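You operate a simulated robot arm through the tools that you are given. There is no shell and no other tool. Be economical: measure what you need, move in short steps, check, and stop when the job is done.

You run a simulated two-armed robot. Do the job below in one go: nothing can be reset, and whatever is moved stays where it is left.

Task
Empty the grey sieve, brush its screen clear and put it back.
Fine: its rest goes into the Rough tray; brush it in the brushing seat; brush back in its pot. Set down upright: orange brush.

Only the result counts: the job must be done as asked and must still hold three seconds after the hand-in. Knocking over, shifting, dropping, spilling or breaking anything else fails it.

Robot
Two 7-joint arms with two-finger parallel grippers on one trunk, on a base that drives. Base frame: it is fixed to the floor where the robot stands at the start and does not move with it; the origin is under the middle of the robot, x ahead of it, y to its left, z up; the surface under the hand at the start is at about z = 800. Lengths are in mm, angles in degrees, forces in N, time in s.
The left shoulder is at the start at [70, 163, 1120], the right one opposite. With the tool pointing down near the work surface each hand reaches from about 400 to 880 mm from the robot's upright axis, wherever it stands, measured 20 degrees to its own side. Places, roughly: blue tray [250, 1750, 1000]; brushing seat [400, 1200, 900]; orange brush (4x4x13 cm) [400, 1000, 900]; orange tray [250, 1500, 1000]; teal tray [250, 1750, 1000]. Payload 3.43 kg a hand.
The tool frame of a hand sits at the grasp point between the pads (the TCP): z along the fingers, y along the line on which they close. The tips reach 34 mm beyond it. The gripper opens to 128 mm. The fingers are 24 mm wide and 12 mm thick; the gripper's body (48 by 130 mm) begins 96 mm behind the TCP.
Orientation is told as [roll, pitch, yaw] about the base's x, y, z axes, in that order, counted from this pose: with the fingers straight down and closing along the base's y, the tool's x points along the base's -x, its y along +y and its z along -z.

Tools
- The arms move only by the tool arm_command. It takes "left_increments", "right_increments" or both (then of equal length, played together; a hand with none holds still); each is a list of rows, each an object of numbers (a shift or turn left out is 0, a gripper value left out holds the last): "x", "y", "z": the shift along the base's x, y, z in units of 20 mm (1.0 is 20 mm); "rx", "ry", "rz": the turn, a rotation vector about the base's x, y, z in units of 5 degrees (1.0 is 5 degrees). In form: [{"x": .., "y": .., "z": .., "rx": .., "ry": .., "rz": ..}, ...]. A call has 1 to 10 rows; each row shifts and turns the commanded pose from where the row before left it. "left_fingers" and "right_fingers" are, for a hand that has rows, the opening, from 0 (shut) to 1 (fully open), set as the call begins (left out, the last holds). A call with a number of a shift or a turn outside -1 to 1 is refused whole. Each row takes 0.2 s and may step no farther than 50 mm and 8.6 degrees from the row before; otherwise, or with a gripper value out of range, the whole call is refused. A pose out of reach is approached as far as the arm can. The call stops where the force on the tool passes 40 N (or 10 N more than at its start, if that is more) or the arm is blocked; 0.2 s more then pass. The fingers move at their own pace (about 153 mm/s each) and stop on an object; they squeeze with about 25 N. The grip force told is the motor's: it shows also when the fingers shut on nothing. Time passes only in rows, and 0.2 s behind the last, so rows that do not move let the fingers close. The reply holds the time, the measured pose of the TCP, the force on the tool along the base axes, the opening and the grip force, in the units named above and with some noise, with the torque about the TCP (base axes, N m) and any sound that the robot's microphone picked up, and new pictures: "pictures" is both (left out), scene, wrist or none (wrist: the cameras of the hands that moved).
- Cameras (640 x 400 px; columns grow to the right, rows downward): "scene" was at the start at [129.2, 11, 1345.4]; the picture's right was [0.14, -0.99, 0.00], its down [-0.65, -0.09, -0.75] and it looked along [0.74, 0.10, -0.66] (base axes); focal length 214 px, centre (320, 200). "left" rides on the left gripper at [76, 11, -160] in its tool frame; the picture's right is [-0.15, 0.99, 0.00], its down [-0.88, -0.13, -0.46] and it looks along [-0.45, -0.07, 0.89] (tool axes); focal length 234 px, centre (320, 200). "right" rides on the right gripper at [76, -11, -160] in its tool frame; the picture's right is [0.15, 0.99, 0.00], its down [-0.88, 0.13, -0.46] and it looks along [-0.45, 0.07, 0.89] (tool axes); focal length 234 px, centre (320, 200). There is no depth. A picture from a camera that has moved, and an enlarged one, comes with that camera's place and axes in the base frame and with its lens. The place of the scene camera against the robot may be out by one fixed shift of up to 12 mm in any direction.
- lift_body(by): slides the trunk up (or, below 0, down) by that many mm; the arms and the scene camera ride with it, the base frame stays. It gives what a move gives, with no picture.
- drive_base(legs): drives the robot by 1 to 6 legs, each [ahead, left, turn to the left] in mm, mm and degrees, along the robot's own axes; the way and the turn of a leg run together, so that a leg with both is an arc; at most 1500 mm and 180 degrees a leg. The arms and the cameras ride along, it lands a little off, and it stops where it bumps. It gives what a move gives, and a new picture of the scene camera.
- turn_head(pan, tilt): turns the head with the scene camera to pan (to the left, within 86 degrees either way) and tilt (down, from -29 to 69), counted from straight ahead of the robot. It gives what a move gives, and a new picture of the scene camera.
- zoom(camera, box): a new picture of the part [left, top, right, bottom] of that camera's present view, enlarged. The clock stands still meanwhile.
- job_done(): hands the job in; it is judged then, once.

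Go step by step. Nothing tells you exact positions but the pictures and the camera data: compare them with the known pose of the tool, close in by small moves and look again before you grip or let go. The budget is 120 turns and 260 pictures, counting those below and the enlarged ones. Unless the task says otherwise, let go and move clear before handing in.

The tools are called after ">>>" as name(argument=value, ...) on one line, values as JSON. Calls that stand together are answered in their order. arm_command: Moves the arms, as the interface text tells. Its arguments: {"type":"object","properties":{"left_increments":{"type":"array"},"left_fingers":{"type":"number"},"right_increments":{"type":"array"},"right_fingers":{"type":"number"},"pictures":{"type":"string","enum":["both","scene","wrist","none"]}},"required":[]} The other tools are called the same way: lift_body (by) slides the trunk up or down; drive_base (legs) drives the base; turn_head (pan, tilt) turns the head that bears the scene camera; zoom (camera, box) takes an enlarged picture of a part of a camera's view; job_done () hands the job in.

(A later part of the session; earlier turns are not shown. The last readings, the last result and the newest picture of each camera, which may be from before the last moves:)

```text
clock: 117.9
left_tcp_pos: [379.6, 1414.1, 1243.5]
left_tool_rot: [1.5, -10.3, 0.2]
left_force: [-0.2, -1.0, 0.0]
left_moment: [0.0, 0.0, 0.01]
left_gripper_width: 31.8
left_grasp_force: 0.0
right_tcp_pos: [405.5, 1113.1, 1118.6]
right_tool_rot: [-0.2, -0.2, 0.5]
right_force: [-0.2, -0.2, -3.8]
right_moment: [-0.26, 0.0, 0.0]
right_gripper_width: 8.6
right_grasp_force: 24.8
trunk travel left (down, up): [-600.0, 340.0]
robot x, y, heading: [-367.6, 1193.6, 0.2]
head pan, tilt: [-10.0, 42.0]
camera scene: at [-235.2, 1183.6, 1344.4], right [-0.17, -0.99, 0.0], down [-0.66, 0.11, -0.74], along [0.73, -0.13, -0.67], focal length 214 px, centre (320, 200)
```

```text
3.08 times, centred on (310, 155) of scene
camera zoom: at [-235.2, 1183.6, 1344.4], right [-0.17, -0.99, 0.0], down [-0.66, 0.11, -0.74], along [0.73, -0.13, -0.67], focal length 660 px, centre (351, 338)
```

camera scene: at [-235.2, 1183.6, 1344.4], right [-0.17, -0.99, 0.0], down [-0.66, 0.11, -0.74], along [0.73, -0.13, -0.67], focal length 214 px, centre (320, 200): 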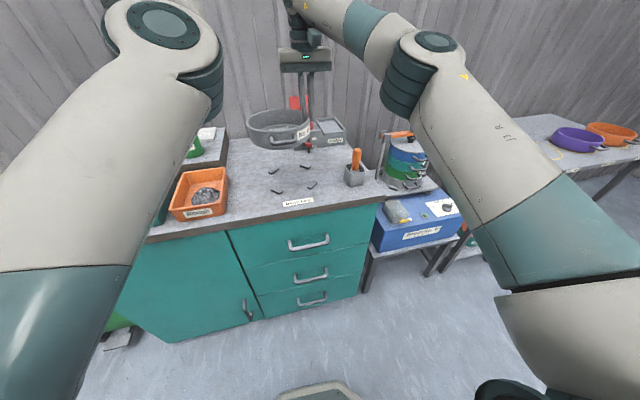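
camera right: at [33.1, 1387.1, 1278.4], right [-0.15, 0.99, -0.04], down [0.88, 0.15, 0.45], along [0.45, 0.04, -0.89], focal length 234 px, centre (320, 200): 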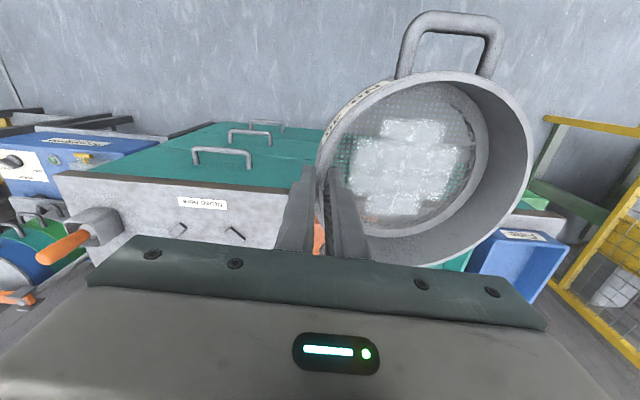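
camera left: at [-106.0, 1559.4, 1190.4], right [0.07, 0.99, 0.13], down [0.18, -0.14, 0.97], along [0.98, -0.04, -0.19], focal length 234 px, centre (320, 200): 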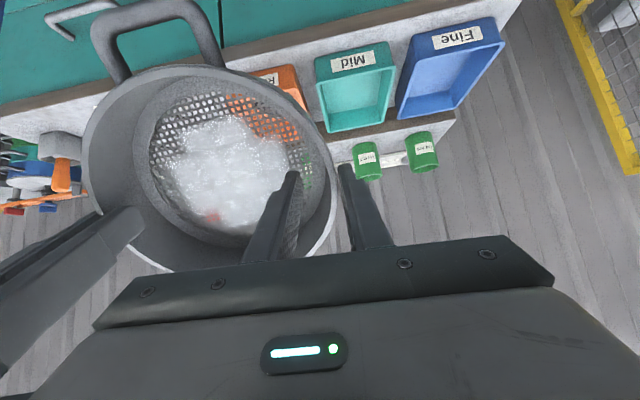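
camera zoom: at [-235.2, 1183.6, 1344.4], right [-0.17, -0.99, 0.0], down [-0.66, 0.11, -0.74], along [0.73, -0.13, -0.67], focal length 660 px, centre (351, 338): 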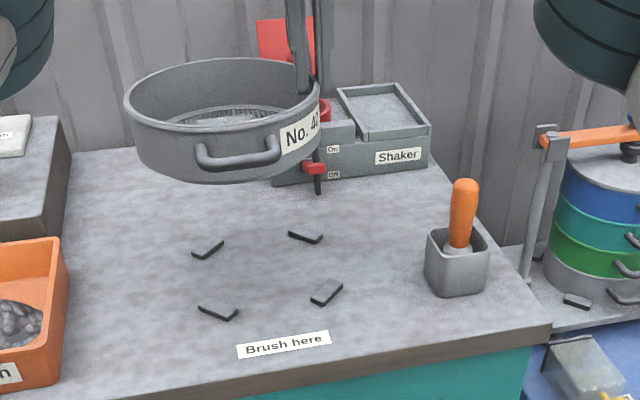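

Seat centre is about [415, 1176] on a bench at z≈878, sieve centre about [405, 1198]. I align and descend to ~45 mm above the bench, then look again.

>>> arm_command(right_increments=[{"x": 0.25, "y": -0.5}, {"x": 0.25, "y": -0.6}, {"z": -0.7}, {"z": -1}, {"z": -1}, {"z": -1}, {"z": -1}, {"z": -1}], pictures="wrist")

>>> zoom(camera="scene", box=[230, 90, 390, 220])

```text
clock: 119.7
left_tcp_pos: [378.5, 1413.5, 1243.1]
left_tool_rot: [1.5, -10.2, 0.3]
left_force: [0.0, -0.2, 0.3]
left_moment: [0.01, 0.02, 0.02]
left_gripper_width: 32.2
left_grasp_force: 0.2
right_tcp_pos: [416.5, 1090.5, 1003.9]
right_tool_rot: [-0.2, 0.0, 0.5]
right_force: [0.5, 0.2, -4.0]
right_moment: [-0.26, -0.02, -0.04]
right_gripper_width: 8.6
right_grasp_force: 24.8
trunk travel left (down, up): [-600.0, 340.0]
robot x, y, heading: [-363.1, 1196.9, 0.1]
head pan, tilt: [-10.0, 42.0]
camera right: at [338.4, 1078.7, 1163.3], right [-0.16, 0.99, 0.0], down [0.88, 0.14, 0.46], along [0.45, 0.07, -0.89], focal length 234 px, centre (320, 200)
```

right: 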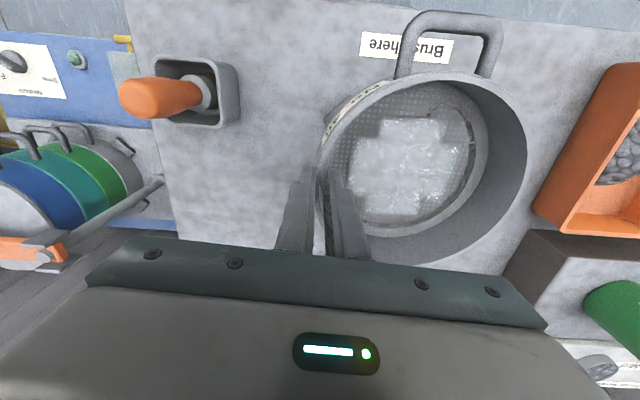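

```text
3.08 times, centred on (310, 155) of scene
camera zoom: at [-234.7, 1183.2, 1344.3], right [-0.17, -0.99, 0.0], down [-0.66, 0.11, -0.74], along [0.73, -0.13, -0.67], focal length 660 px, centre (351, 338)
```

zoom: 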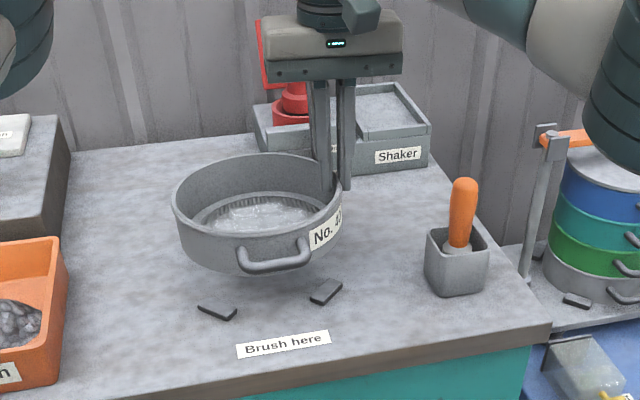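

>>> zoom(camera="scene", box=[265, 120, 335, 180])

```text
6.67 times, centred on (300, 150) of scene
camera zoom: at [-234.7, 1183.2, 1344.3], right [-0.17, -0.99, 0.0], down [-0.66, 0.11, -0.74], along [0.73, -0.13, -0.67], focal length 1430 px, centre (453, 533)
```

zoom: 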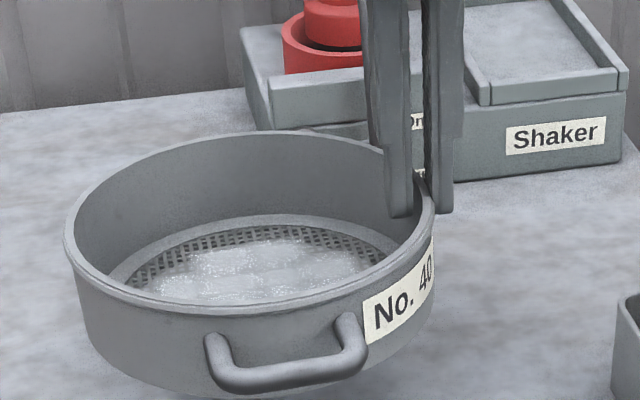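

>>> arm_command(right_increments=[{"z": -0.5}, {"z": -0.5}, {"z": -0.5}], pictures="none")

>>> zoom(camera="scene", box=[260, 130, 340, 200])

>>> zoom(camera="right", box=[280, 40, 540, 220])

```text
clock: 120.5
left_tcp_pos: [378.1, 1414.0, 1243.5]
left_tool_rot: [1.4, -10.2, 0.2]
left_force: [0.2, -0.2, -1.3]
left_moment: [0.02, 0.01, -0.04]
left_gripper_width: 31.9
left_grasp_force: 0.1
right_tcp_pos: [414.8, 1090.8, 974.5]
right_tool_rot: [-0.1, -0.1, 0.6]
right_force: [0.5, 0.1, -2.4]
right_moment: [-0.24, -0.05, -0.01]
right_gripper_width: 8.5
right_grasp_force: 24.7
trunk travel left (down, up): [-600.0, 340.0]
robot x, y, heading: [-370.1, 1195.8, 0.2]
head pan, tilt: [-10.0, 42.0]
```

```text
5.71 times, centred on (300, 165) of scene
camera zoom: at [-235.1, 1183.4, 1344.3], right [-0.17, -0.99, 0.0], down [-0.66, 0.11, -0.74], along [0.73, -0.13, -0.67], focal length 1226 px, centre (434, 400)
```

zoom: 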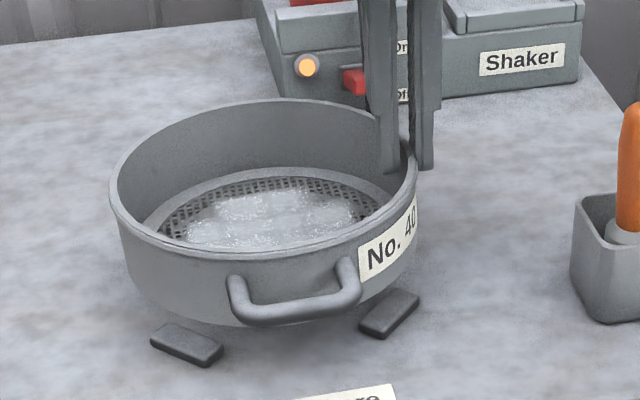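

```text
2.22 times, centred on (410, 130) of right
camera zoom: at [338.0, 1079.5, 1133.5], right [-0.16, 0.99, 0.0], down [0.88, 0.14, 0.46], along [0.45, 0.07, -0.89], focal length 520 px, centre (120, 356)
```

zoom: 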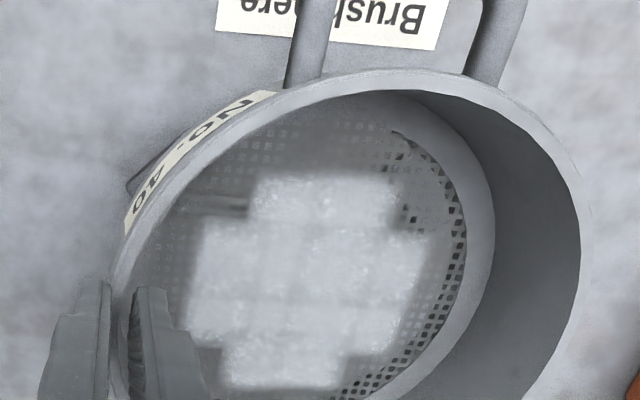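

Alignment looks within a few mm. I lower gently until contact.

>>> arm_command(right_increments=[{"z": -0.3}, {"z": -0.2}, {"z": -0.15}, {"z": -0.15}], pictures="none")

>>> zoom(camera="scene", box=[260, 130, 340, 200])

```text
clock: 121.5
left_tcp_pos: [377.7, 1413.7, 1243.5]
left_tool_rot: [1.5, -10.2, 0.1]
left_force: [-0.2, 0.1, -0.7]
left_moment: [0.01, -0.01, 0.02]
left_gripper_width: 31.9
left_grasp_force: 0.0
right_tcp_pos: [412.8, 1092.3, 958.2]
right_tool_rot: [-0.2, -0.2, 0.6]
right_force: [0.1, 0.0, -2.8]
right_moment: [-0.23, -0.01, -0.01]
right_gripper_width: 8.4
right_grasp_force: 25.2
trunk travel left (down, up): [-600.0, 340.0]
robot x, y, heading: [-364.4, 1195.6, 0.3]
head pan, tilt: [-10.0, 42.0]
```

```text
5.71 times, centred on (300, 165) of scene
camera zoom: at [-235.1, 1183.5, 1344.3], right [-0.17, -0.99, 0.0], down [-0.66, 0.11, -0.74], along [0.73, -0.13, -0.67], focal length 1226 px, centre (434, 400)
```

zoom: 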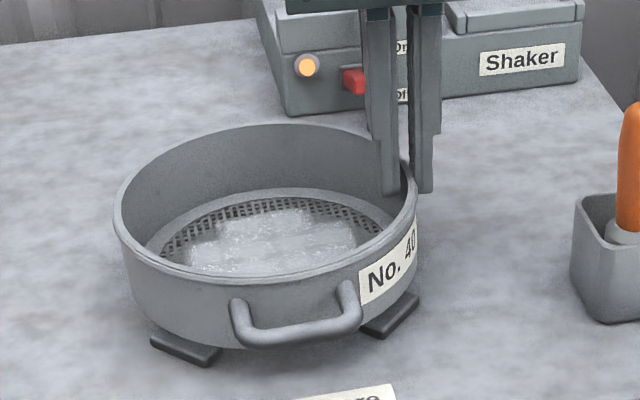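

The bench seems lower (z≈870), so the seat lies ~10 mm farther ahead than the sieve. I raise slightly, shift +10 mm in x and look.

>>> arm_command(right_increments=[{"z": 0.25}, {"x": 0.25}, {"x": 0.25}, {}], pictures="none")

>>> zoom(camera="scene", box=[260, 130, 340, 200])

>>> turn_head(pan=0, tilt=60)

```text
clock: 122.5
left_tcp_pos: [378.1, 1413.3, 1243.5]
left_tool_rot: [1.5, -10.2, 0.1]
left_force: [0.0, -0.1, 0.4]
left_moment: [-0.04, 0.01, 0.02]
left_gripper_width: 32.1
left_grasp_force: 0.1
right_tcp_pos: [423.5, 1092.7, 963.9]
right_tool_rot: [-0.3, -0.1, 0.5]
right_force: [0.2, 0.2, -2.1]
right_moment: [-0.23, -0.02, 0.0]
right_gripper_width: 8.5
right_grasp_force: 25.0
trunk travel left (down, up): [-600.0, 340.0]
robot x, y, heading: [-365.6, 1196.2, -0.1]
head pan, tilt: [-10.0, 42.0]
```

```text
5.71 times, centred on (300, 165) of scene
camera zoom: at [-235.3, 1183.3, 1344.3], right [-0.17, -0.99, 0.0], down [-0.66, 0.11, -0.74], along [0.73, -0.13, -0.67], focal length 1226 px, centre (434, 400)
```

zoom: 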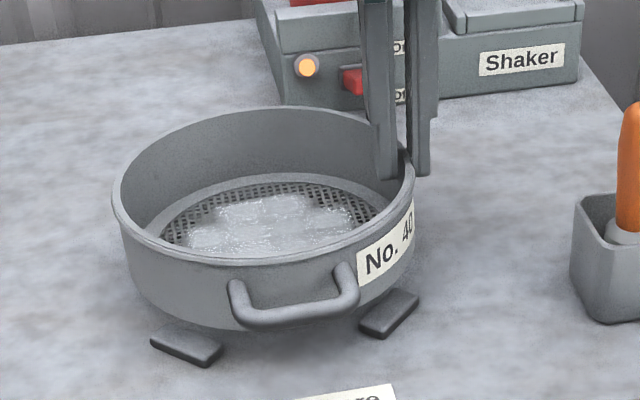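

```text
clock: 123.3
left_tcp_pos: [377.6, 1414.4, 1242.5]
left_tool_rot: [1.4, -10.2, 0.1]
left_force: [0.1, -0.1, -0.7]
left_moment: [0.02, -0.04, -0.05]
left_gripper_width: 32.1
left_grasp_force: 0.1
right_tcp_pos: [424.0, 1092.5, 963.3]
right_tool_rot: [-0.2, 0.0, 0.6]
right_force: [-0.1, -0.3, -3.6]
right_moment: [-0.25, -0.02, 0.0]
right_gripper_width: 8.6
right_grasp_force: 24.7
trunk travel left (down, up): [-600.0, 340.0]
robot x, y, heading: [-363.5, 1199.4, 0.1]
head pan, tilt: [0.0, 60.0]
camera scene: at [-250.9, 1198.0, 1320.6], right [0.0, -1.0, 0.0], down [-0.87, 0.0, -0.5], along [0.5, 0.0, -0.87], focal length 214 px, centre (320, 200)
```

scene: 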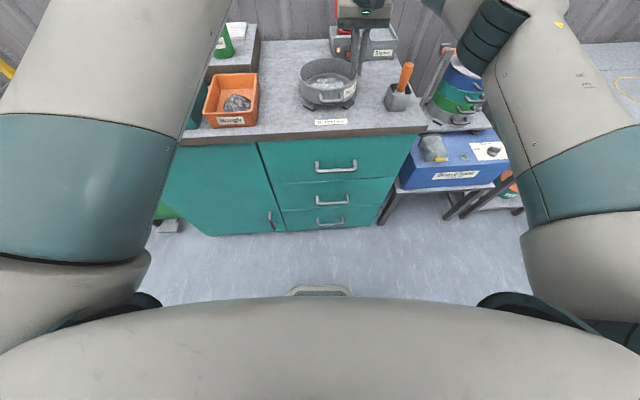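

>>> arm_command(right_increments=[{"y": -0.2}, {"z": -0.2}, {"z": -0.2}, {"z": -0.1}, {"z": -0.1}], pictures="none")

>>> zoom(camera="scene", box=[290, 50, 370, 120])

```text
clock: 124.5
left_tcp_pos: [377.4, 1415.5, 1243.5]
left_tool_rot: [1.5, -10.2, 0.2]
left_force: [-0.1, 0.0, 0.4]
left_moment: [0.03, 0.04, 0.01]
left_gripper_width: 32.2
left_grasp_force: 0.0
right_tcp_pos: [424.1, 1087.1, 951.2]
right_tool_rot: [-0.2, -0.1, 0.6]
right_force: [-0.4, 0.0, -3.2]
right_moment: [-0.27, -0.01, 0.0]
right_gripper_width: 8.5
right_grasp_force: 25.1
trunk travel left (down, up): [-600.0, 340.0]
robot x, y, heading: [-364.5, 1197.1, 0.2]
head pan, tilt: [0.0, 60.0]
```

```text
5.71 times, centred on (330, 85) of scene
camera zoom: at [-250.9, 1198.0, 1320.5], right [0.0, -1.0, 0.0], down [-0.87, 0.0, -0.5], along [0.5, 0.0, -0.87], focal length 1226 px, centre (263, 857)
```

zoom: 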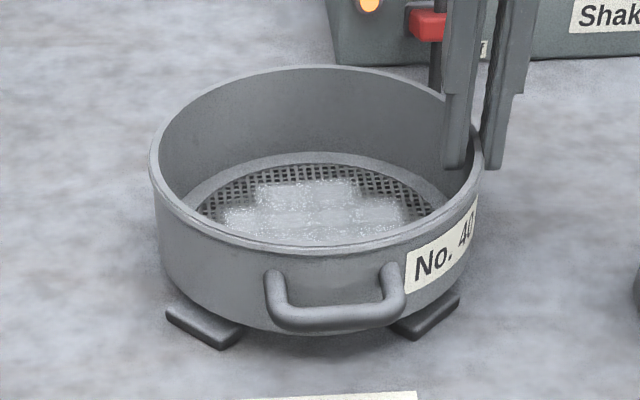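

>>> arm_command(right_increments=[{"z": -0.1}, {"z": -0.1}, {"z": -0.1}, {}], pictures="none")

>>> zoom(camera="scene", box=[290, 50, 370, 120])

```text
clock: 125.5
left_tcp_pos: [377.7, 1413.6, 1242.3]
left_tool_rot: [1.5, -10.2, 0.1]
left_force: [-0.6, 0.2, 0.5]
left_moment: [0.0, 0.0, -0.02]
left_gripper_width: 32.1
left_grasp_force: 0.0
right_tcp_pos: [424.0, 1087.2, 944.8]
right_tool_rot: [-0.2, -0.1, 0.6]
right_force: [1.5, 0.9, -1.1]
right_moment: [-0.19, -0.01, -0.05]
right_gripper_width: 8.3
right_grasp_force: 25.5
trunk travel left (down, up): [-600.0, 340.0]
robot x, y, heading: [-364.4, 1197.5, 0.4]
head pan, tilt: [0.0, 60.0]
```

```text
5.71 times, centred on (330, 85) of scene
camera zoom: at [-251.1, 1198.0, 1320.6], right [0.0, -1.0, 0.0], down [-0.87, 0.0, -0.5], along [0.5, 0.0, -0.87], focal length 1226 px, centre (263, 857)
```

zoom: 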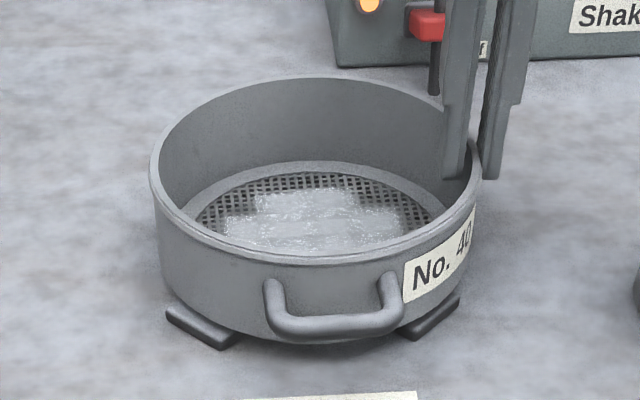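

>>> arm_command(right_increments=[{"x": 0.08}, {"x": 0.08, "z": -0.05}, {"z": -0.05}, {"z": -0.05}, {}], pictures="none")

>>> zoom(camera="scene", box=[290, 50, 370, 120])

```text
clock: 126.7
left_tcp_pos: [377.5, 1413.4, 1244.3]
left_tool_rot: [1.5, -10.3, 0.1]
left_force: [0.2, -0.6, 1.3]
left_moment: [0.0, 0.03, 0.03]
left_gripper_width: 31.9
left_grasp_force: 0.1
right_tcp_pos: [426.6, 1087.4, 943.6]
right_tool_rot: [-0.2, -0.1, 0.5]
right_force: [0.0, -1.8, 0.8]
right_moment: [-0.07, -0.2, -0.01]
right_gripper_width: 8.4
right_grasp_force: 25.0
trunk travel left (down, up): [-600.0, 340.0]
robot x, y, heading: [-362.0, 1197.4, 0.2]
head pan, tilt: [0.0, 60.0]
```

```text
5.71 times, centred on (330, 85) of scene
camera zoom: at [-251.5, 1197.8, 1320.6], right [0.0, -1.0, 0.0], down [-0.87, 0.0, -0.5], along [0.5, 0.0, -0.87], focal length 1226 px, centre (263, 857)
```

zoom: 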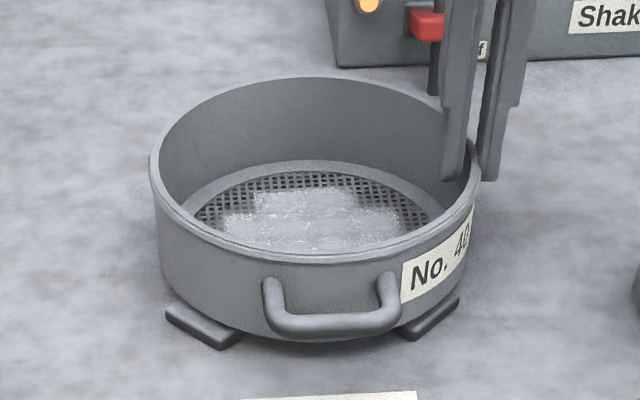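

It rests. I open the right hand slightly and check how it sits.

>>> arm_command(right_increments=[{}, {}, {}, {"z": 1}, {"z": 1}, {"z": 1}, {"z": 1}], right_fingers=0.2, pictures="wrist")

>>> zoom(camera="scene", box=[290, 50, 370, 120])

```text
clock: 128.3
left_tcp_pos: [376.3, 1414.3, 1243.7]
left_tool_rot: [1.5, -10.3, 0.2]
left_force: [0.1, 0.3, 0.4]
left_moment: [-0.05, 0.0, -0.03]
left_gripper_width: 31.7
left_grasp_force: 0.0
right_tcp_pos: [428.2, 1088.7, 1024.1]
right_tool_rot: [-0.2, -0.2, 0.5]
right_force: [0.4, -0.4, -0.3]
right_moment: [0.0, 0.0, -0.01]
right_gripper_width: 25.7
right_grasp_force: 0.0
trunk travel left (down, up): [-600.0, 340.0]
robot x, y, heading: [-363.4, 1197.1, 0.1]
head pan, tilt: [0.0, 60.0]
camera right: at [350.9, 1075.7, 1182.7], right [-0.16, 0.99, 0.0], down [0.88, 0.14, 0.46], along [0.45, 0.07, -0.89], focal length 234 px, centre (320, 200)
```

right: 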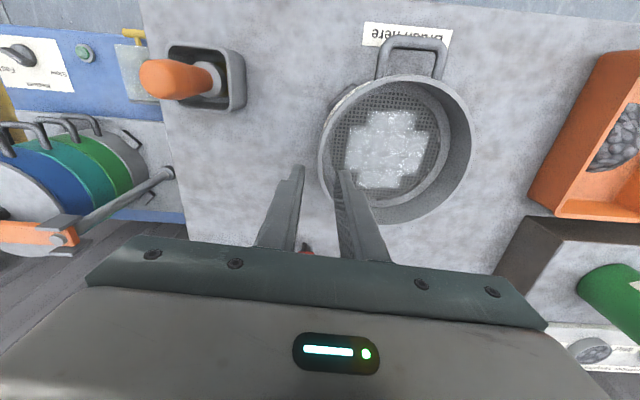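

```text
5.71 times, centred on (330, 85) of scene
camera zoom: at [-252.0, 1198.3, 1320.6], right [0.0, -1.0, 0.0], down [-0.87, 0.0, -0.5], along [0.5, 0.0, -0.87], focal length 1226 px, centre (263, 857)
```

zoom: 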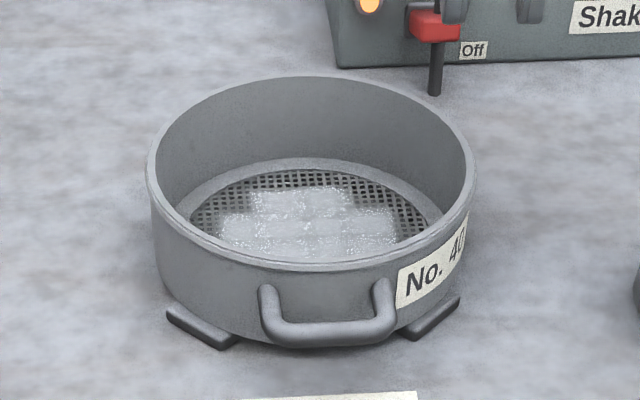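

The sieve sits in the seat. Next the brush: its handle stands at about [364, 966], top z≈1005. I move the right hand above it.

>>> arm_command(right_increments=[{"z": 1}, {"z": 1}, {"z": 1}, {"z": 0.5, "y": -0.8, "x": -0.4}, {"y": -1, "x": -0.5}, {"y": -1, "x": -0.5}, {"y": -1, "x": -0.5}, {"y": -1, "x": -0.5}, {"y": -1, "x": -0.5}, {"y": -0.3, "x": -0.2}], right_fingers=0.5, pictures="wrist")

>>> zoom(camera="right", box=[220, 100, 420, 260])

>>> turn_head(pan=-20, tilt=45)

>>> zoom(camera="scene", box=[240, 80, 400, 200])

```text
clock: 130.5
left_tcp_pos: [377.2, 1414.1, 1243.2]
left_tool_rot: [1.6, -10.2, 0.2]
left_force: [0.2, 0.1, 0.7]
left_moment: [-0.01, -0.03, 0.0]
left_gripper_width: 32.0
left_grasp_force: 0.0
right_tcp_pos: [365.9, 964.9, 1093.9]
right_tool_rot: [-0.2, -0.1, 0.5]
right_force: [0.6, 0.0, -0.3]
right_moment: [0.02, -0.04, -0.01]
right_gripper_width: 64.0
right_grasp_force: 0.0
trunk travel left (down, up): [-600.0, 340.0]
robot x, y, heading: [-364.7, 1197.5, 0.1]
head pan, tilt: [0.0, 60.0]
camera right: at [289.6, 952.8, 1252.7], right [-0.16, 0.99, 0.0], down [0.88, 0.14, 0.46], along [0.45, 0.07, -0.89], focal length 234 px, centre (320, 200)
```

right: 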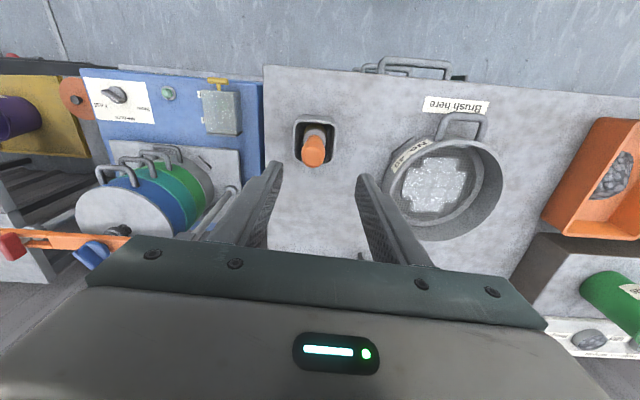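

```text
2.50 times, centred on (320, 180) of right
camera zoom: at [289.6, 952.8, 1252.7], right [-0.16, 0.99, 0.0], down [0.88, 0.14, 0.46], along [0.45, 0.07, -0.89], focal length 585 px, centre (320, 250)
```

zoom: 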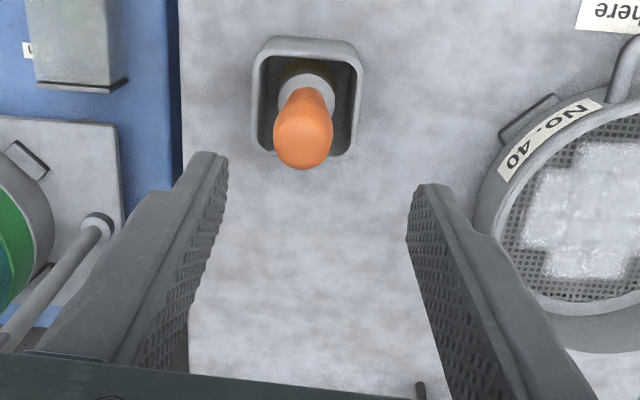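

```text
clock: 131.4
left_tcp_pos: [377.5, 1413.1, 1243.9]
left_tool_rot: [1.5, -10.3, 0.3]
left_force: [-0.1, 1.3, -0.4]
left_moment: [0.03, 0.0, -0.02]
left_gripper_width: 32.1
left_grasp_force: 0.0
right_tcp_pos: [366.4, 965.5, 1094.2]
right_tool_rot: [-0.2, -0.1, 0.6]
right_force: [0.2, -0.3, 0.0]
right_moment: [-0.01, 0.03, -0.02]
right_gripper_width: 63.8
right_grasp_force: 0.1
trunk travel left (down, up): [-600.0, 340.0]
robot x, y, heading: [-363.1, 1195.6, 0.1]
head pan, tilt: [-20.0, 45.0]
camera scene: at [-241.6, 1170.2, 1340.0], right [-0.34, -0.94, 0.0], down [-0.67, 0.24, -0.71], along [0.67, -0.24, -0.71], focal length 214 px, centre (320, 200)
```

scene: 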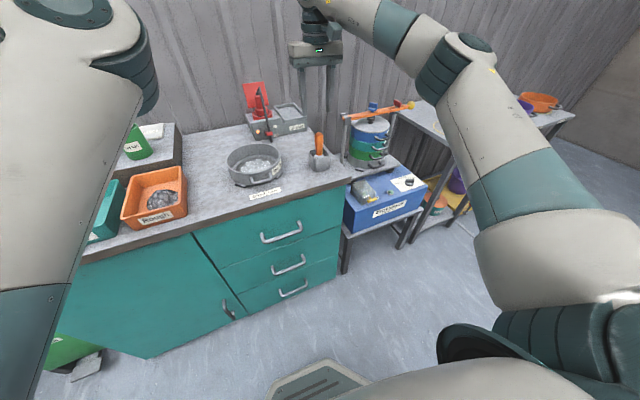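

```text
3.33 times, centred on (320, 140) of scene
camera zoom: at [-241.6, 1170.2, 1340.0], right [-0.34, -0.94, 0.0], down [-0.67, 0.24, -0.71], along [0.67, -0.24, -0.71], focal length 715 px, centre (320, 400)
```

zoom: 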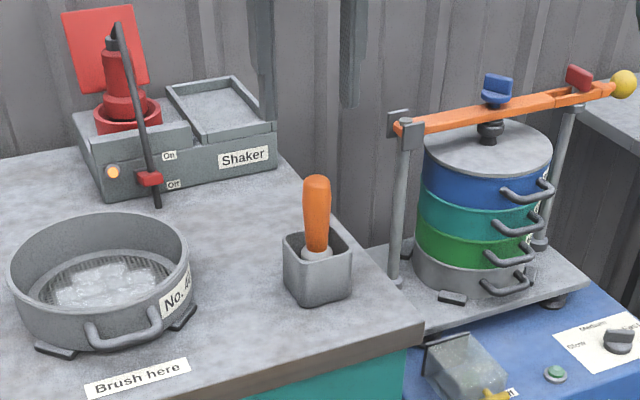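

>>> arm_command(right_increments=[{"x": -0.3, "y": -0.4}, {"z": -1}, {"z": -1}, {"z": -1}], pictures="none")

>>> zoom(camera="right", box=[220, 80, 420, 240])

>>> zoom(camera="scene", box=[270, 90, 370, 190])

```text
clock: 132.4
left_tcp_pos: [378.1, 1412.8, 1244.1]
left_tool_rot: [1.5, -10.2, 0.2]
left_force: [-0.3, -0.3, -0.8]
left_moment: [0.0, 0.02, -0.03]
left_gripper_width: 31.9
left_grasp_force: 0.0
right_tcp_pos: [359.3, 956.6, 1033.6]
right_tool_rot: [-0.2, -0.1, 0.4]
right_force: [0.6, 0.4, -0.7]
right_moment: [0.04, 0.01, 0.0]
right_gripper_width: 64.2
right_grasp_force: 0.0
trunk travel left (down, up): [-600.0, 340.0]
robot x, y, heading: [-364.7, 1198.7, -0.2]
head pan, tilt: [-20.0, 45.0]
```

```text
2.50 times, centred on (320, 160) of right
camera zoom: at [283.2, 944.9, 1192.0], right [-0.16, 0.99, 0.0], down [0.88, 0.14, 0.46], along [0.45, 0.07, -0.89], focal length 585 px, centre (320, 300)
```

zoom: 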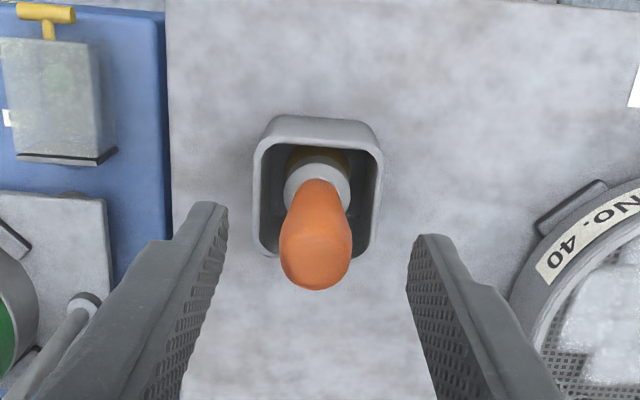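

```text
4.00 times, centred on (320, 140) of scene
camera zoom: at [-241.2, 1169.8, 1340.1], right [-0.34, -0.94, 0.0], down [-0.67, 0.24, -0.71], along [0.67, -0.24, -0.71], focal length 858 px, centre (320, 440)
```

zoom: 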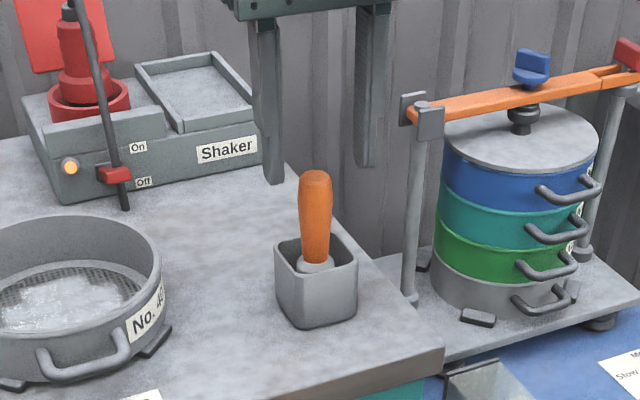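

Brush handle top is at about [357, 956, 1012], centred between the fingers. I go down and grip it.

>>> arm_command(right_increments=[{"x": -0.1}, {"z": -1}, {"z": -1}, {"z": -0.8}], pictures="none")

>>> zoom(camera="scene", box=[270, 90, 370, 190])

```text
clock: 133.4
left_tcp_pos: [378.3, 1414.8, 1242.9]
left_tool_rot: [1.5, -10.2, 0.2]
left_force: [-0.3, 0.6, 0.7]
left_moment: [-0.01, 0.0, 0.02]
left_gripper_width: 32.0
left_grasp_force: 0.1
right_tcp_pos: [357.7, 956.8, 977.3]
right_tool_rot: [-0.2, -0.1, 0.6]
right_force: [-0.1, 0.5, -0.2]
right_moment: [-0.02, 0.02, -0.04]
right_gripper_width: 64.1
right_grasp_force: 0.1
trunk travel left (down, up): [-600.0, 340.0]
robot x, y, heading: [-363.1, 1197.9, 0.1]
head pan, tilt: [-20.0, 45.0]
```

```text
4.00 times, centred on (320, 140) of scene
camera zoom: at [-241.2, 1170.0, 1340.0], right [-0.34, -0.94, 0.0], down [-0.67, 0.24, -0.71], along [0.67, -0.24, -0.71], focal length 858 px, centre (320, 440)
```

zoom: 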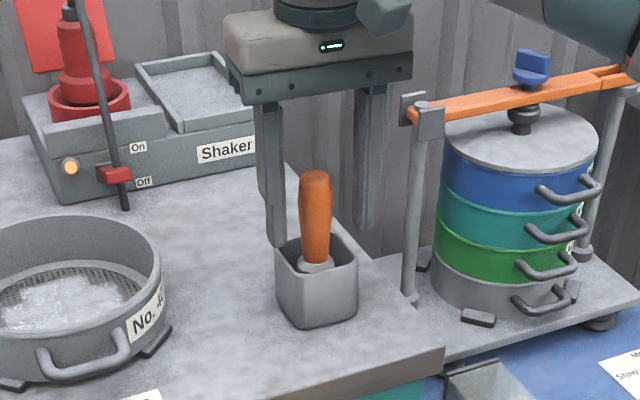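

>>> arm_command(right_increments=[{}, {}, {}, {"z": 0.5}, {"z": 0.8}, {"z": 0.8}], right_fingers=0, pictures="none")

>>> zoom(camera="scene", box=[270, 90, 370, 190])

```text
clock: 134.8
left_tcp_pos: [376.7, 1414.1, 1243.1]
left_tool_rot: [1.5, -10.4, 0.3]
left_force: [0.3, -1.8, -0.1]
left_moment: [-0.06, -0.05, -0.01]
left_gripper_width: 31.7
left_grasp_force: 0.1
right_tcp_pos: [356.4, 957.2, 1019.2]
right_tool_rot: [-0.2, -0.2, 0.6]
right_force: [0.2, 0.5, -2.1]
right_moment: [-0.01, 0.0, -0.03]
right_gripper_width: 26.0
right_grasp_force: 24.9
trunk travel left (down, up): [-600.0, 340.0]
robot x, y, heading: [-362.9, 1200.6, 0.3]
head pan, tilt: [-20.0, 45.0]
```

```text
4.00 times, centred on (320, 140) of scene
camera zoom: at [-241.6, 1170.3, 1340.0], right [-0.34, -0.94, 0.0], down [-0.67, 0.24, -0.71], along [0.67, -0.24, -0.71], focal length 858 px, centre (320, 440)
```

zoom: 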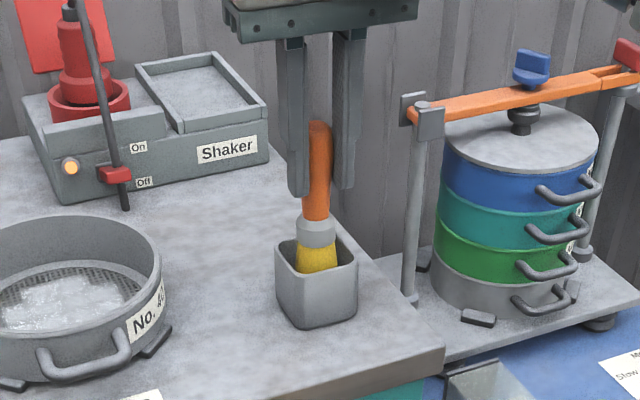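

The brush is lifted straight out. I raise it clear and carry it over the sieve.

>>> arm_command(right_increments=[{"z": 1}, {"z": 1}, {"z": 1}, {"y": 1, "x": 0.3}, {"y": 1, "x": 0.3}, {"y": 1, "x": 0.3}, {"y": 1, "x": 0.3}, {"y": 1, "x": 0.3}, {"y": 1, "x": 0.3}, {"y": 1, "x": 0.3}], pictures="none")

>>> arm_command(right_increments=[{"y": 1, "x": 0.3}, {"y": 1, "x": 0.3}, {"y": 1, "x": 0.3}, {"y": 0.7, "x": 0.2}], pictures="wrist")

>>> zoom(camera="scene", box=[200, 90, 330, 200])

```text
clock: 137.0
left_tcp_pos: [377.7, 1415.2, 1242.4]
left_tool_rot: [1.4, -10.3, 0.2]
left_force: [-0.8, 0.3, -0.1]
left_moment: [-0.02, 0.03, 0.02]
left_gripper_width: 31.9
left_grasp_force: 0.0
right_tcp_pos: [399.2, 1098.2, 1079.6]
right_tool_rot: [-0.3, -0.1, 0.4]
right_force: [0.2, 0.6, -1.5]
right_moment: [-0.04, 0.02, -0.01]
right_gripper_width: 25.9
right_grasp_force: 25.1
trunk travel left (down, up): [-600.0, 340.0]
robot x, y, heading: [-362.5, 1199.7, 0.4]
head pan, tilt: [-20.0, 45.0]
```

```text
clock: 138.0
left_tcp_pos: [377.1, 1416.0, 1243.7]
left_tool_rot: [1.4, -10.3, 0.2]
left_force: [-0.5, 0.8, 0.4]
left_moment: [-0.03, 0.01, 0.0]
left_gripper_width: 31.9
left_grasp_force: 0.0
right_tcp_pos: [417.6, 1173.2, 1079.4]
right_tool_rot: [-0.3, -0.2, 0.5]
right_force: [0.1, 0.9, -2.2]
right_moment: [-0.03, 0.02, -0.03]
right_gripper_width: 25.8
right_grasp_force: 24.4
trunk travel left (down, up): [-600.0, 340.0]
robot x, y, heading: [-363.7, 1198.7, 0.2]
head pan, tilt: [-20.0, 45.0]
camera right: at [342.7, 1160.6, 1238.6], right [-0.16, 0.99, -0.01], down [0.88, 0.14, 0.46], along [0.45, 0.07, -0.89], focal length 234 px, centre (320, 200)
```

right: 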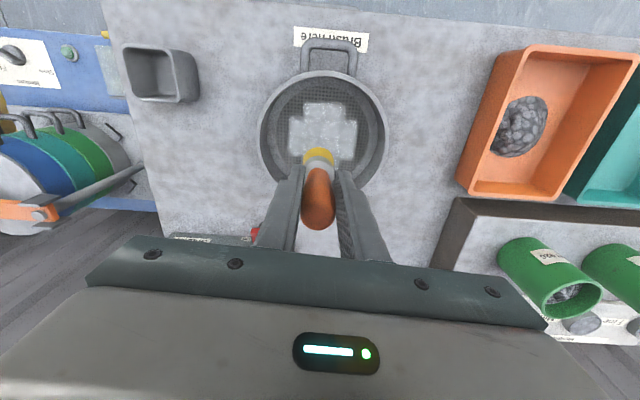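

```text
3.64 times, centred on (265, 145) of scene
camera zoom: at [-241.8, 1172.4, 1340.1], right [-0.34, -0.94, 0.0], down [-0.67, 0.24, -0.71], along [0.67, -0.24, -0.71], focal length 780 px, centre (520, 400)
```

zoom: 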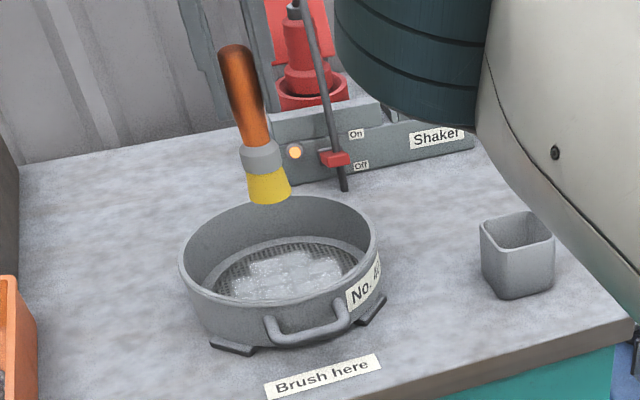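

The brush is centred over the screen. I lower it until the bristles touch.

>>> arm_command(right_increments=[{"z": -1}, {"z": -1}, {"z": -1}, {"z": -0.7}, {"z": -0.3}, {}], pictures="none")

>>> zoom(camera="scene", box=[200, 90, 330, 200])

```text
clock: 139.4
left_tcp_pos: [377.3, 1414.2, 1244.4]
left_tool_rot: [1.5, -10.3, 0.2]
left_force: [-0.7, -0.7, -0.4]
left_moment: [-0.01, 0.01, 0.01]
left_gripper_width: 32.1
left_grasp_force: 0.1
right_tcp_pos: [421.0, 1171.3, 998.8]
right_tool_rot: [-0.3, -0.2, 0.4]
right_force: [0.4, -0.4, -1.9]
right_moment: [-0.01, 0.02, -0.01]
right_gripper_width: 26.0
right_grasp_force: 24.8
trunk travel left (down, up): [-600.0, 340.0]
robot x, y, heading: [-363.8, 1199.1, 0.2]
head pan, tilt: [-20.0, 45.0]
```

```text
3.64 times, centred on (265, 145) of scene
camera zoom: at [-241.3, 1170.2, 1340.0], right [-0.34, -0.94, 0.0], down [-0.67, 0.24, -0.71], along [0.67, -0.24, -0.71], focal length 780 px, centre (520, 400)
```

zoom: 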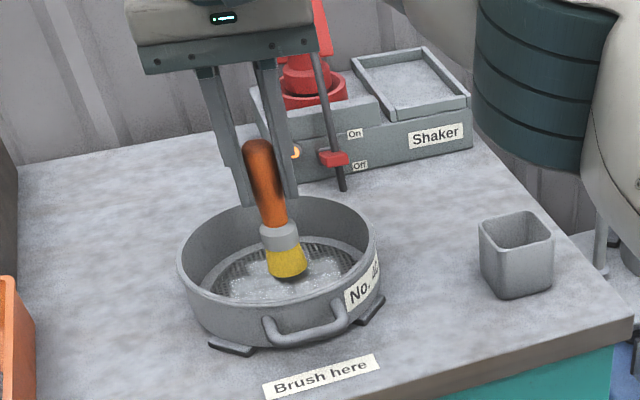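

>>> arm_command(right_increments=[{"z": -0.2}, {"z": -0.2}, {}], pictures="none")

>>> arm_command(right_increments=[{"z": -0.15}, {"z": -0.1}, {}], pictures="none")

>>> arm_command(right_increments=[{"z": -0.1}, {"z": -0.1}, {}], pictures="none")

```text
clock: 140.2
left_tcp_pos: [377.8, 1413.8, 1243.7]
left_tool_rot: [1.5, -10.3, 0.2]
left_force: [0.8, 0.2, 0.1]
left_moment: [0.0, 0.02, 0.03]
left_gripper_width: 32.1
left_grasp_force: 0.0
right_tcp_pos: [420.8, 1171.9, 990.9]
right_tool_rot: [-0.2, -0.1, 0.7]
right_force: [0.1, 0.3, -1.5]
right_moment: [0.0, 0.01, -0.05]
right_gripper_width: 26.4
right_grasp_force: 24.7
trunk travel left (down, up): [-600.0, 340.0]
robot x, y, heading: [-364.6, 1199.0, 0.3]
head pan, tilt: [-20.0, 45.0]
```

```text
clock: 141.0
left_tcp_pos: [378.6, 1413.9, 1243.1]
left_tool_rot: [1.4, -10.2, 0.1]
left_force: [0.5, -0.6, -0.1]
left_moment: [-0.06, -0.01, -0.01]
left_gripper_width: 32.0
left_grasp_force: 0.0
right_tcp_pos: [420.3, 1171.7, 986.7]
right_tool_rot: [-0.1, -0.1, 0.6]
right_force: [-0.2, 0.2, -1.5]
right_moment: [0.0, 0.04, 0.02]
right_gripper_width: 25.9
right_grasp_force: 25.0
trunk travel left (down, up): [-600.0, 340.0]
robot x, y, heading: [-363.0, 1196.2, 0.1]
head pan, tilt: [-20.0, 45.0]
```

```text
clock: 141.8
left_tcp_pos: [377.0, 1414.9, 1244.0]
left_tool_rot: [1.5, -10.2, 0.2]
left_force: [0.8, 0.6, 0.1]
left_moment: [0.0, 0.03, -0.01]
left_gripper_width: 31.8
left_grasp_force: 0.1
right_tcp_pos: [420.8, 1170.3, 984.3]
right_tool_rot: [-0.2, -0.2, 0.5]
right_force: [4.9, -0.1, 11.0]
right_moment: [0.09, -0.5, -0.05]
right_gripper_width: 26.2
right_grasp_force: 24.5
trunk travel left (down, up): [-600.0, 340.0]
robot x, y, heading: [-363.8, 1199.2, 0.2]
head pan, tilt: [-20.0, 45.0]
```

Contact at about z 985. I ease to a light pressure and start sweeping in strokes.

>>> arm_command(right_increments=[{"z": 0.04}, {"x": -0.75, "y": -0.75}, {"x": -0.75, "y": -0.75}, {"x": 1}, {"x": 1}, {"x": 1}, {"y": 0.75}, {"x": -1}, {"x": -1}, {"x": -1}], pictures="wrist")

>>> zoom(camera="scene", box=[200, 90, 330, 200])

```text
clock: 144.0
left_tcp_pos: [376.2, 1413.8, 1244.4]
left_tool_rot: [1.6, -10.3, 0.2]
left_force: [0.1, -0.5, 0.4]
left_moment: [0.04, 0.0, -0.01]
left_gripper_width: 31.9
left_grasp_force: 0.0
right_tcp_pos: [386.3, 1155.8, 983.6]
right_tool_rot: [-0.1, -0.2, 0.6]
right_force: [4.5, 2.0, 12.0]
right_moment: [0.17, -0.49, 0.05]
right_gripper_width: 26.2
right_grasp_force: 25.3
right hand out of reach, approached as far as the arm can: row 6
trunk travel left (down, up): [-600.0, 340.0]
robot x, y, heading: [-362.4, 1198.9, 0.2]
head pan, tilt: [-20.0, 45.0]
camera right: at [309.0, 1143.7, 1142.7], right [-0.16, 0.99, 0.0], down [0.88, 0.14, 0.46], along [0.45, 0.07, -0.89], focal length 234 px, centre (320, 200)
```

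right: 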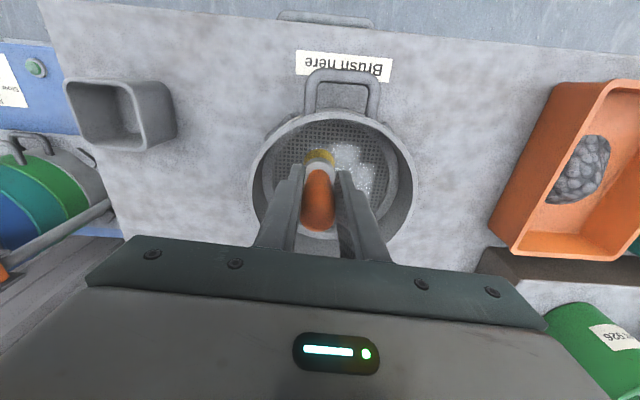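

```text
3.64 times, centred on (265, 145) of scene
camera zoom: at [-242.6, 1169.6, 1340.2], right [-0.34, -0.94, 0.0], down [-0.67, 0.24, -0.71], along [0.67, -0.24, -0.71], focal length 780 px, centre (520, 400)
```

zoom: 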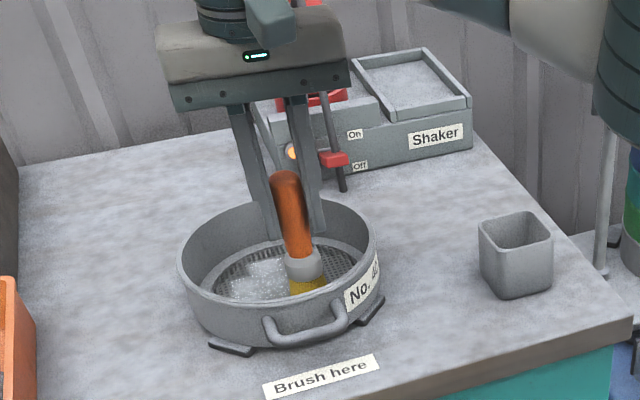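

The cleared strip is visible and the sieve stays put. I continue with the remaining strokes.

>>> arm_command(right_increments=[{"y": 0.75}, {"x": 1}, {"x": 1}, {"x": 0.9}, {"y": 0.75}, {"x": -1}, {"x": -1}, {"x": -0.9}, {"y": 0.75}], pictures="none")

>>> arm_command(right_increments=[{"x": 1}, {"x": 1}, {"x": 0.9}, {"y": 0.5}, {"x": -1}, {"x": -0.9}, {"x": -0.5, "y": -0.4}], pictures="wrist")

>>> zoom(camera="scene", box=[200, 90, 330, 200])

```text
clock: 146.0
left_tcp_pos: [378.0, 1414.4, 1242.9]
left_tool_rot: [1.7, -10.2, 0.1]
left_force: [-0.1, 0.4, 0.1]
left_moment: [-0.04, -0.01, 0.03]
left_gripper_width: 31.9
left_grasp_force: 0.2
right_tcp_pos: [378.3, 1198.1, 981.4]
right_tool_rot: [-0.3, -0.2, 0.5]
right_force: [0.1, 1.4, -2.1]
right_moment: [-0.02, 0.02, -0.03]
right_gripper_width: 26.1
right_grasp_force: 25.0
right hand out of reach, approached as far as the arm can: row 4, 5
trunk travel left (down, up): [-600.0, 340.0]
robot x, y, heading: [-367.4, 1194.7, 0.8]
head pan, tilt: [-20.0, 45.0]
```

```text
clock: 147.6
left_tcp_pos: [377.6, 1412.9, 1242.7]
left_tool_rot: [1.7, -10.2, 0.2]
left_force: [0.1, -0.6, -0.4]
left_moment: [0.06, -0.01, 0.02]
left_gripper_width: 31.8
left_grasp_force: 0.1
right_tcp_pos: [379.6, 1194.4, 981.4]
right_tool_rot: [-0.2, -0.1, 0.5]
right_force: [-0.1, -0.2, -0.7]
right_moment: [0.04, 0.06, 0.0]
right_gripper_width: 22.1
right_grasp_force: 24.6
right hand out of reach, approached as far as the arm can: row 3, 4
trunk travel left (down, up): [-600.0, 340.0]
robot x, y, heading: [-365.5, 1198.3, 0.2]
head pan, tilt: [-20.0, 45.0]
camera right: at [303.6, 1182.5, 1141.6], right [-0.16, 0.99, 0.0], down [0.88, 0.14, 0.46], along [0.45, 0.07, -0.89], focal length 234 px, centre (320, 200)
```

right: 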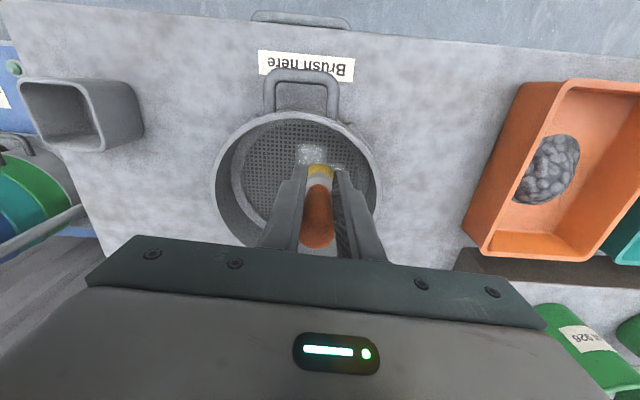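

```text
3.64 times, centred on (265, 145) of scene
camera zoom: at [-241.1, 1169.0, 1340.0], right [-0.34, -0.94, 0.0], down [-0.67, 0.24, -0.71], along [0.66, -0.24, -0.71], focal length 780 px, centre (520, 400)
```

zoom: 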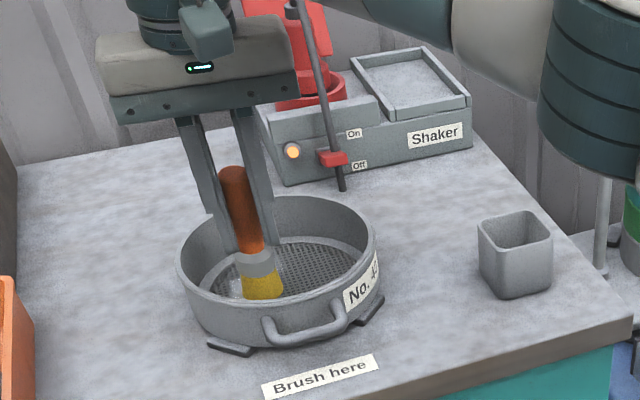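

The grip on the brush changed slightly. I lift it to look at brush and screen.

>>> arm_command(right_increments=[{"z": 0.5}, {"z": 1}, {"z": 1}, {"z": 1}, {"z": 1}], pictures="wrist")

>>> zoom(camera="scene", box=[200, 80, 330, 190])

>>> zoom(camera="right", box=[210, 50, 410, 250])

```text
clock: 148.8
left_tcp_pos: [377.3, 1413.3, 1243.3]
left_tool_rot: [1.5, -10.3, 0.2]
left_force: [-0.8, -0.1, 0.0]
left_moment: [-0.01, 0.02, 0.0]
left_gripper_width: 32.0
left_grasp_force: 0.0
right_tcp_pos: [380.4, 1195.3, 1072.6]
right_tool_rot: [-0.3, -0.1, 0.5]
right_force: [0.0, -0.7, -1.1]
right_moment: [-0.03, 0.0, 0.02]
right_gripper_width: 22.2
right_grasp_force: 25.3
trunk travel left (down, up): [-600.0, 340.0]
robot x, y, heading: [-364.1, 1198.3, -0.0]
head pan, tilt: [-20.0, 45.0]
camera right: at [303.9, 1183.6, 1231.5], right [-0.16, 0.99, 0.0], down [0.88, 0.14, 0.46], along [0.45, 0.07, -0.89], focal length 234 px, centre (320, 200)
```

right: 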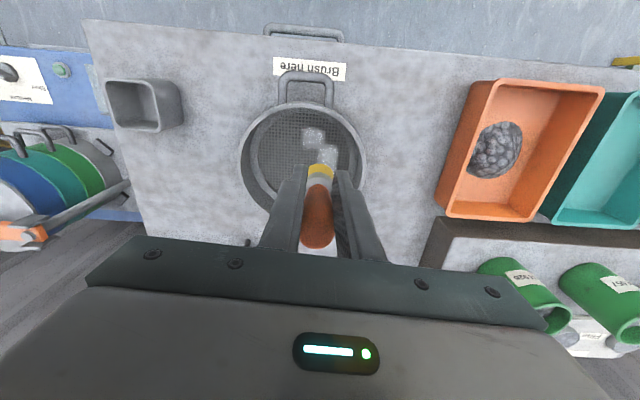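

```text
3.64 times, centred on (265, 135) of scene
camera zoom: at [-241.9, 1170.5, 1340.1], right [-0.34, -0.94, 0.0], down [-0.67, 0.24, -0.71], along [0.67, -0.24, -0.71], focal length 780 px, centre (520, 436)
```

zoom: 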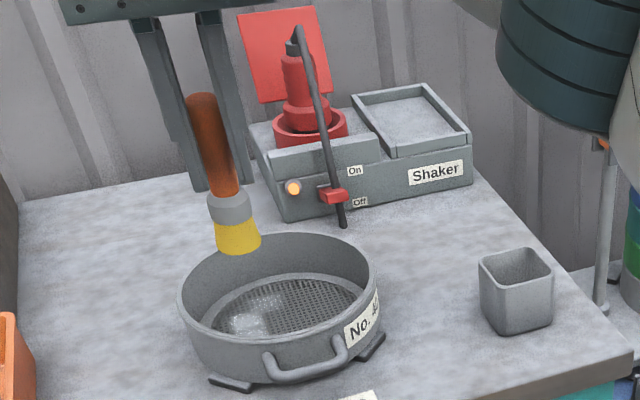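

```text
2.00 times, centred on (310, 150) of right
camera zoom: at [303.9, 1183.6, 1231.5], right [-0.16, 0.99, 0.0], down [0.88, 0.14, 0.46], along [0.45, 0.07, -0.89], focal length 468 px, centre (340, 300)
```

zoom: 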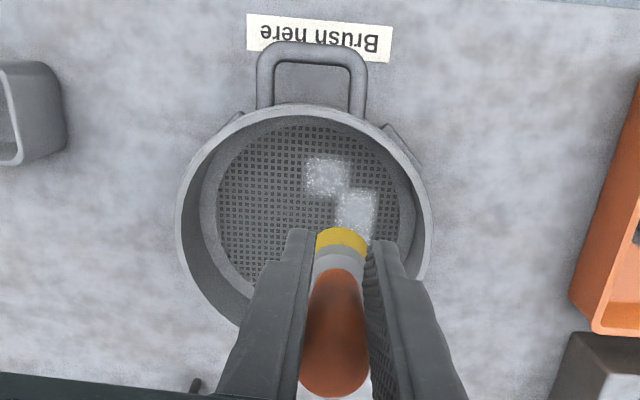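

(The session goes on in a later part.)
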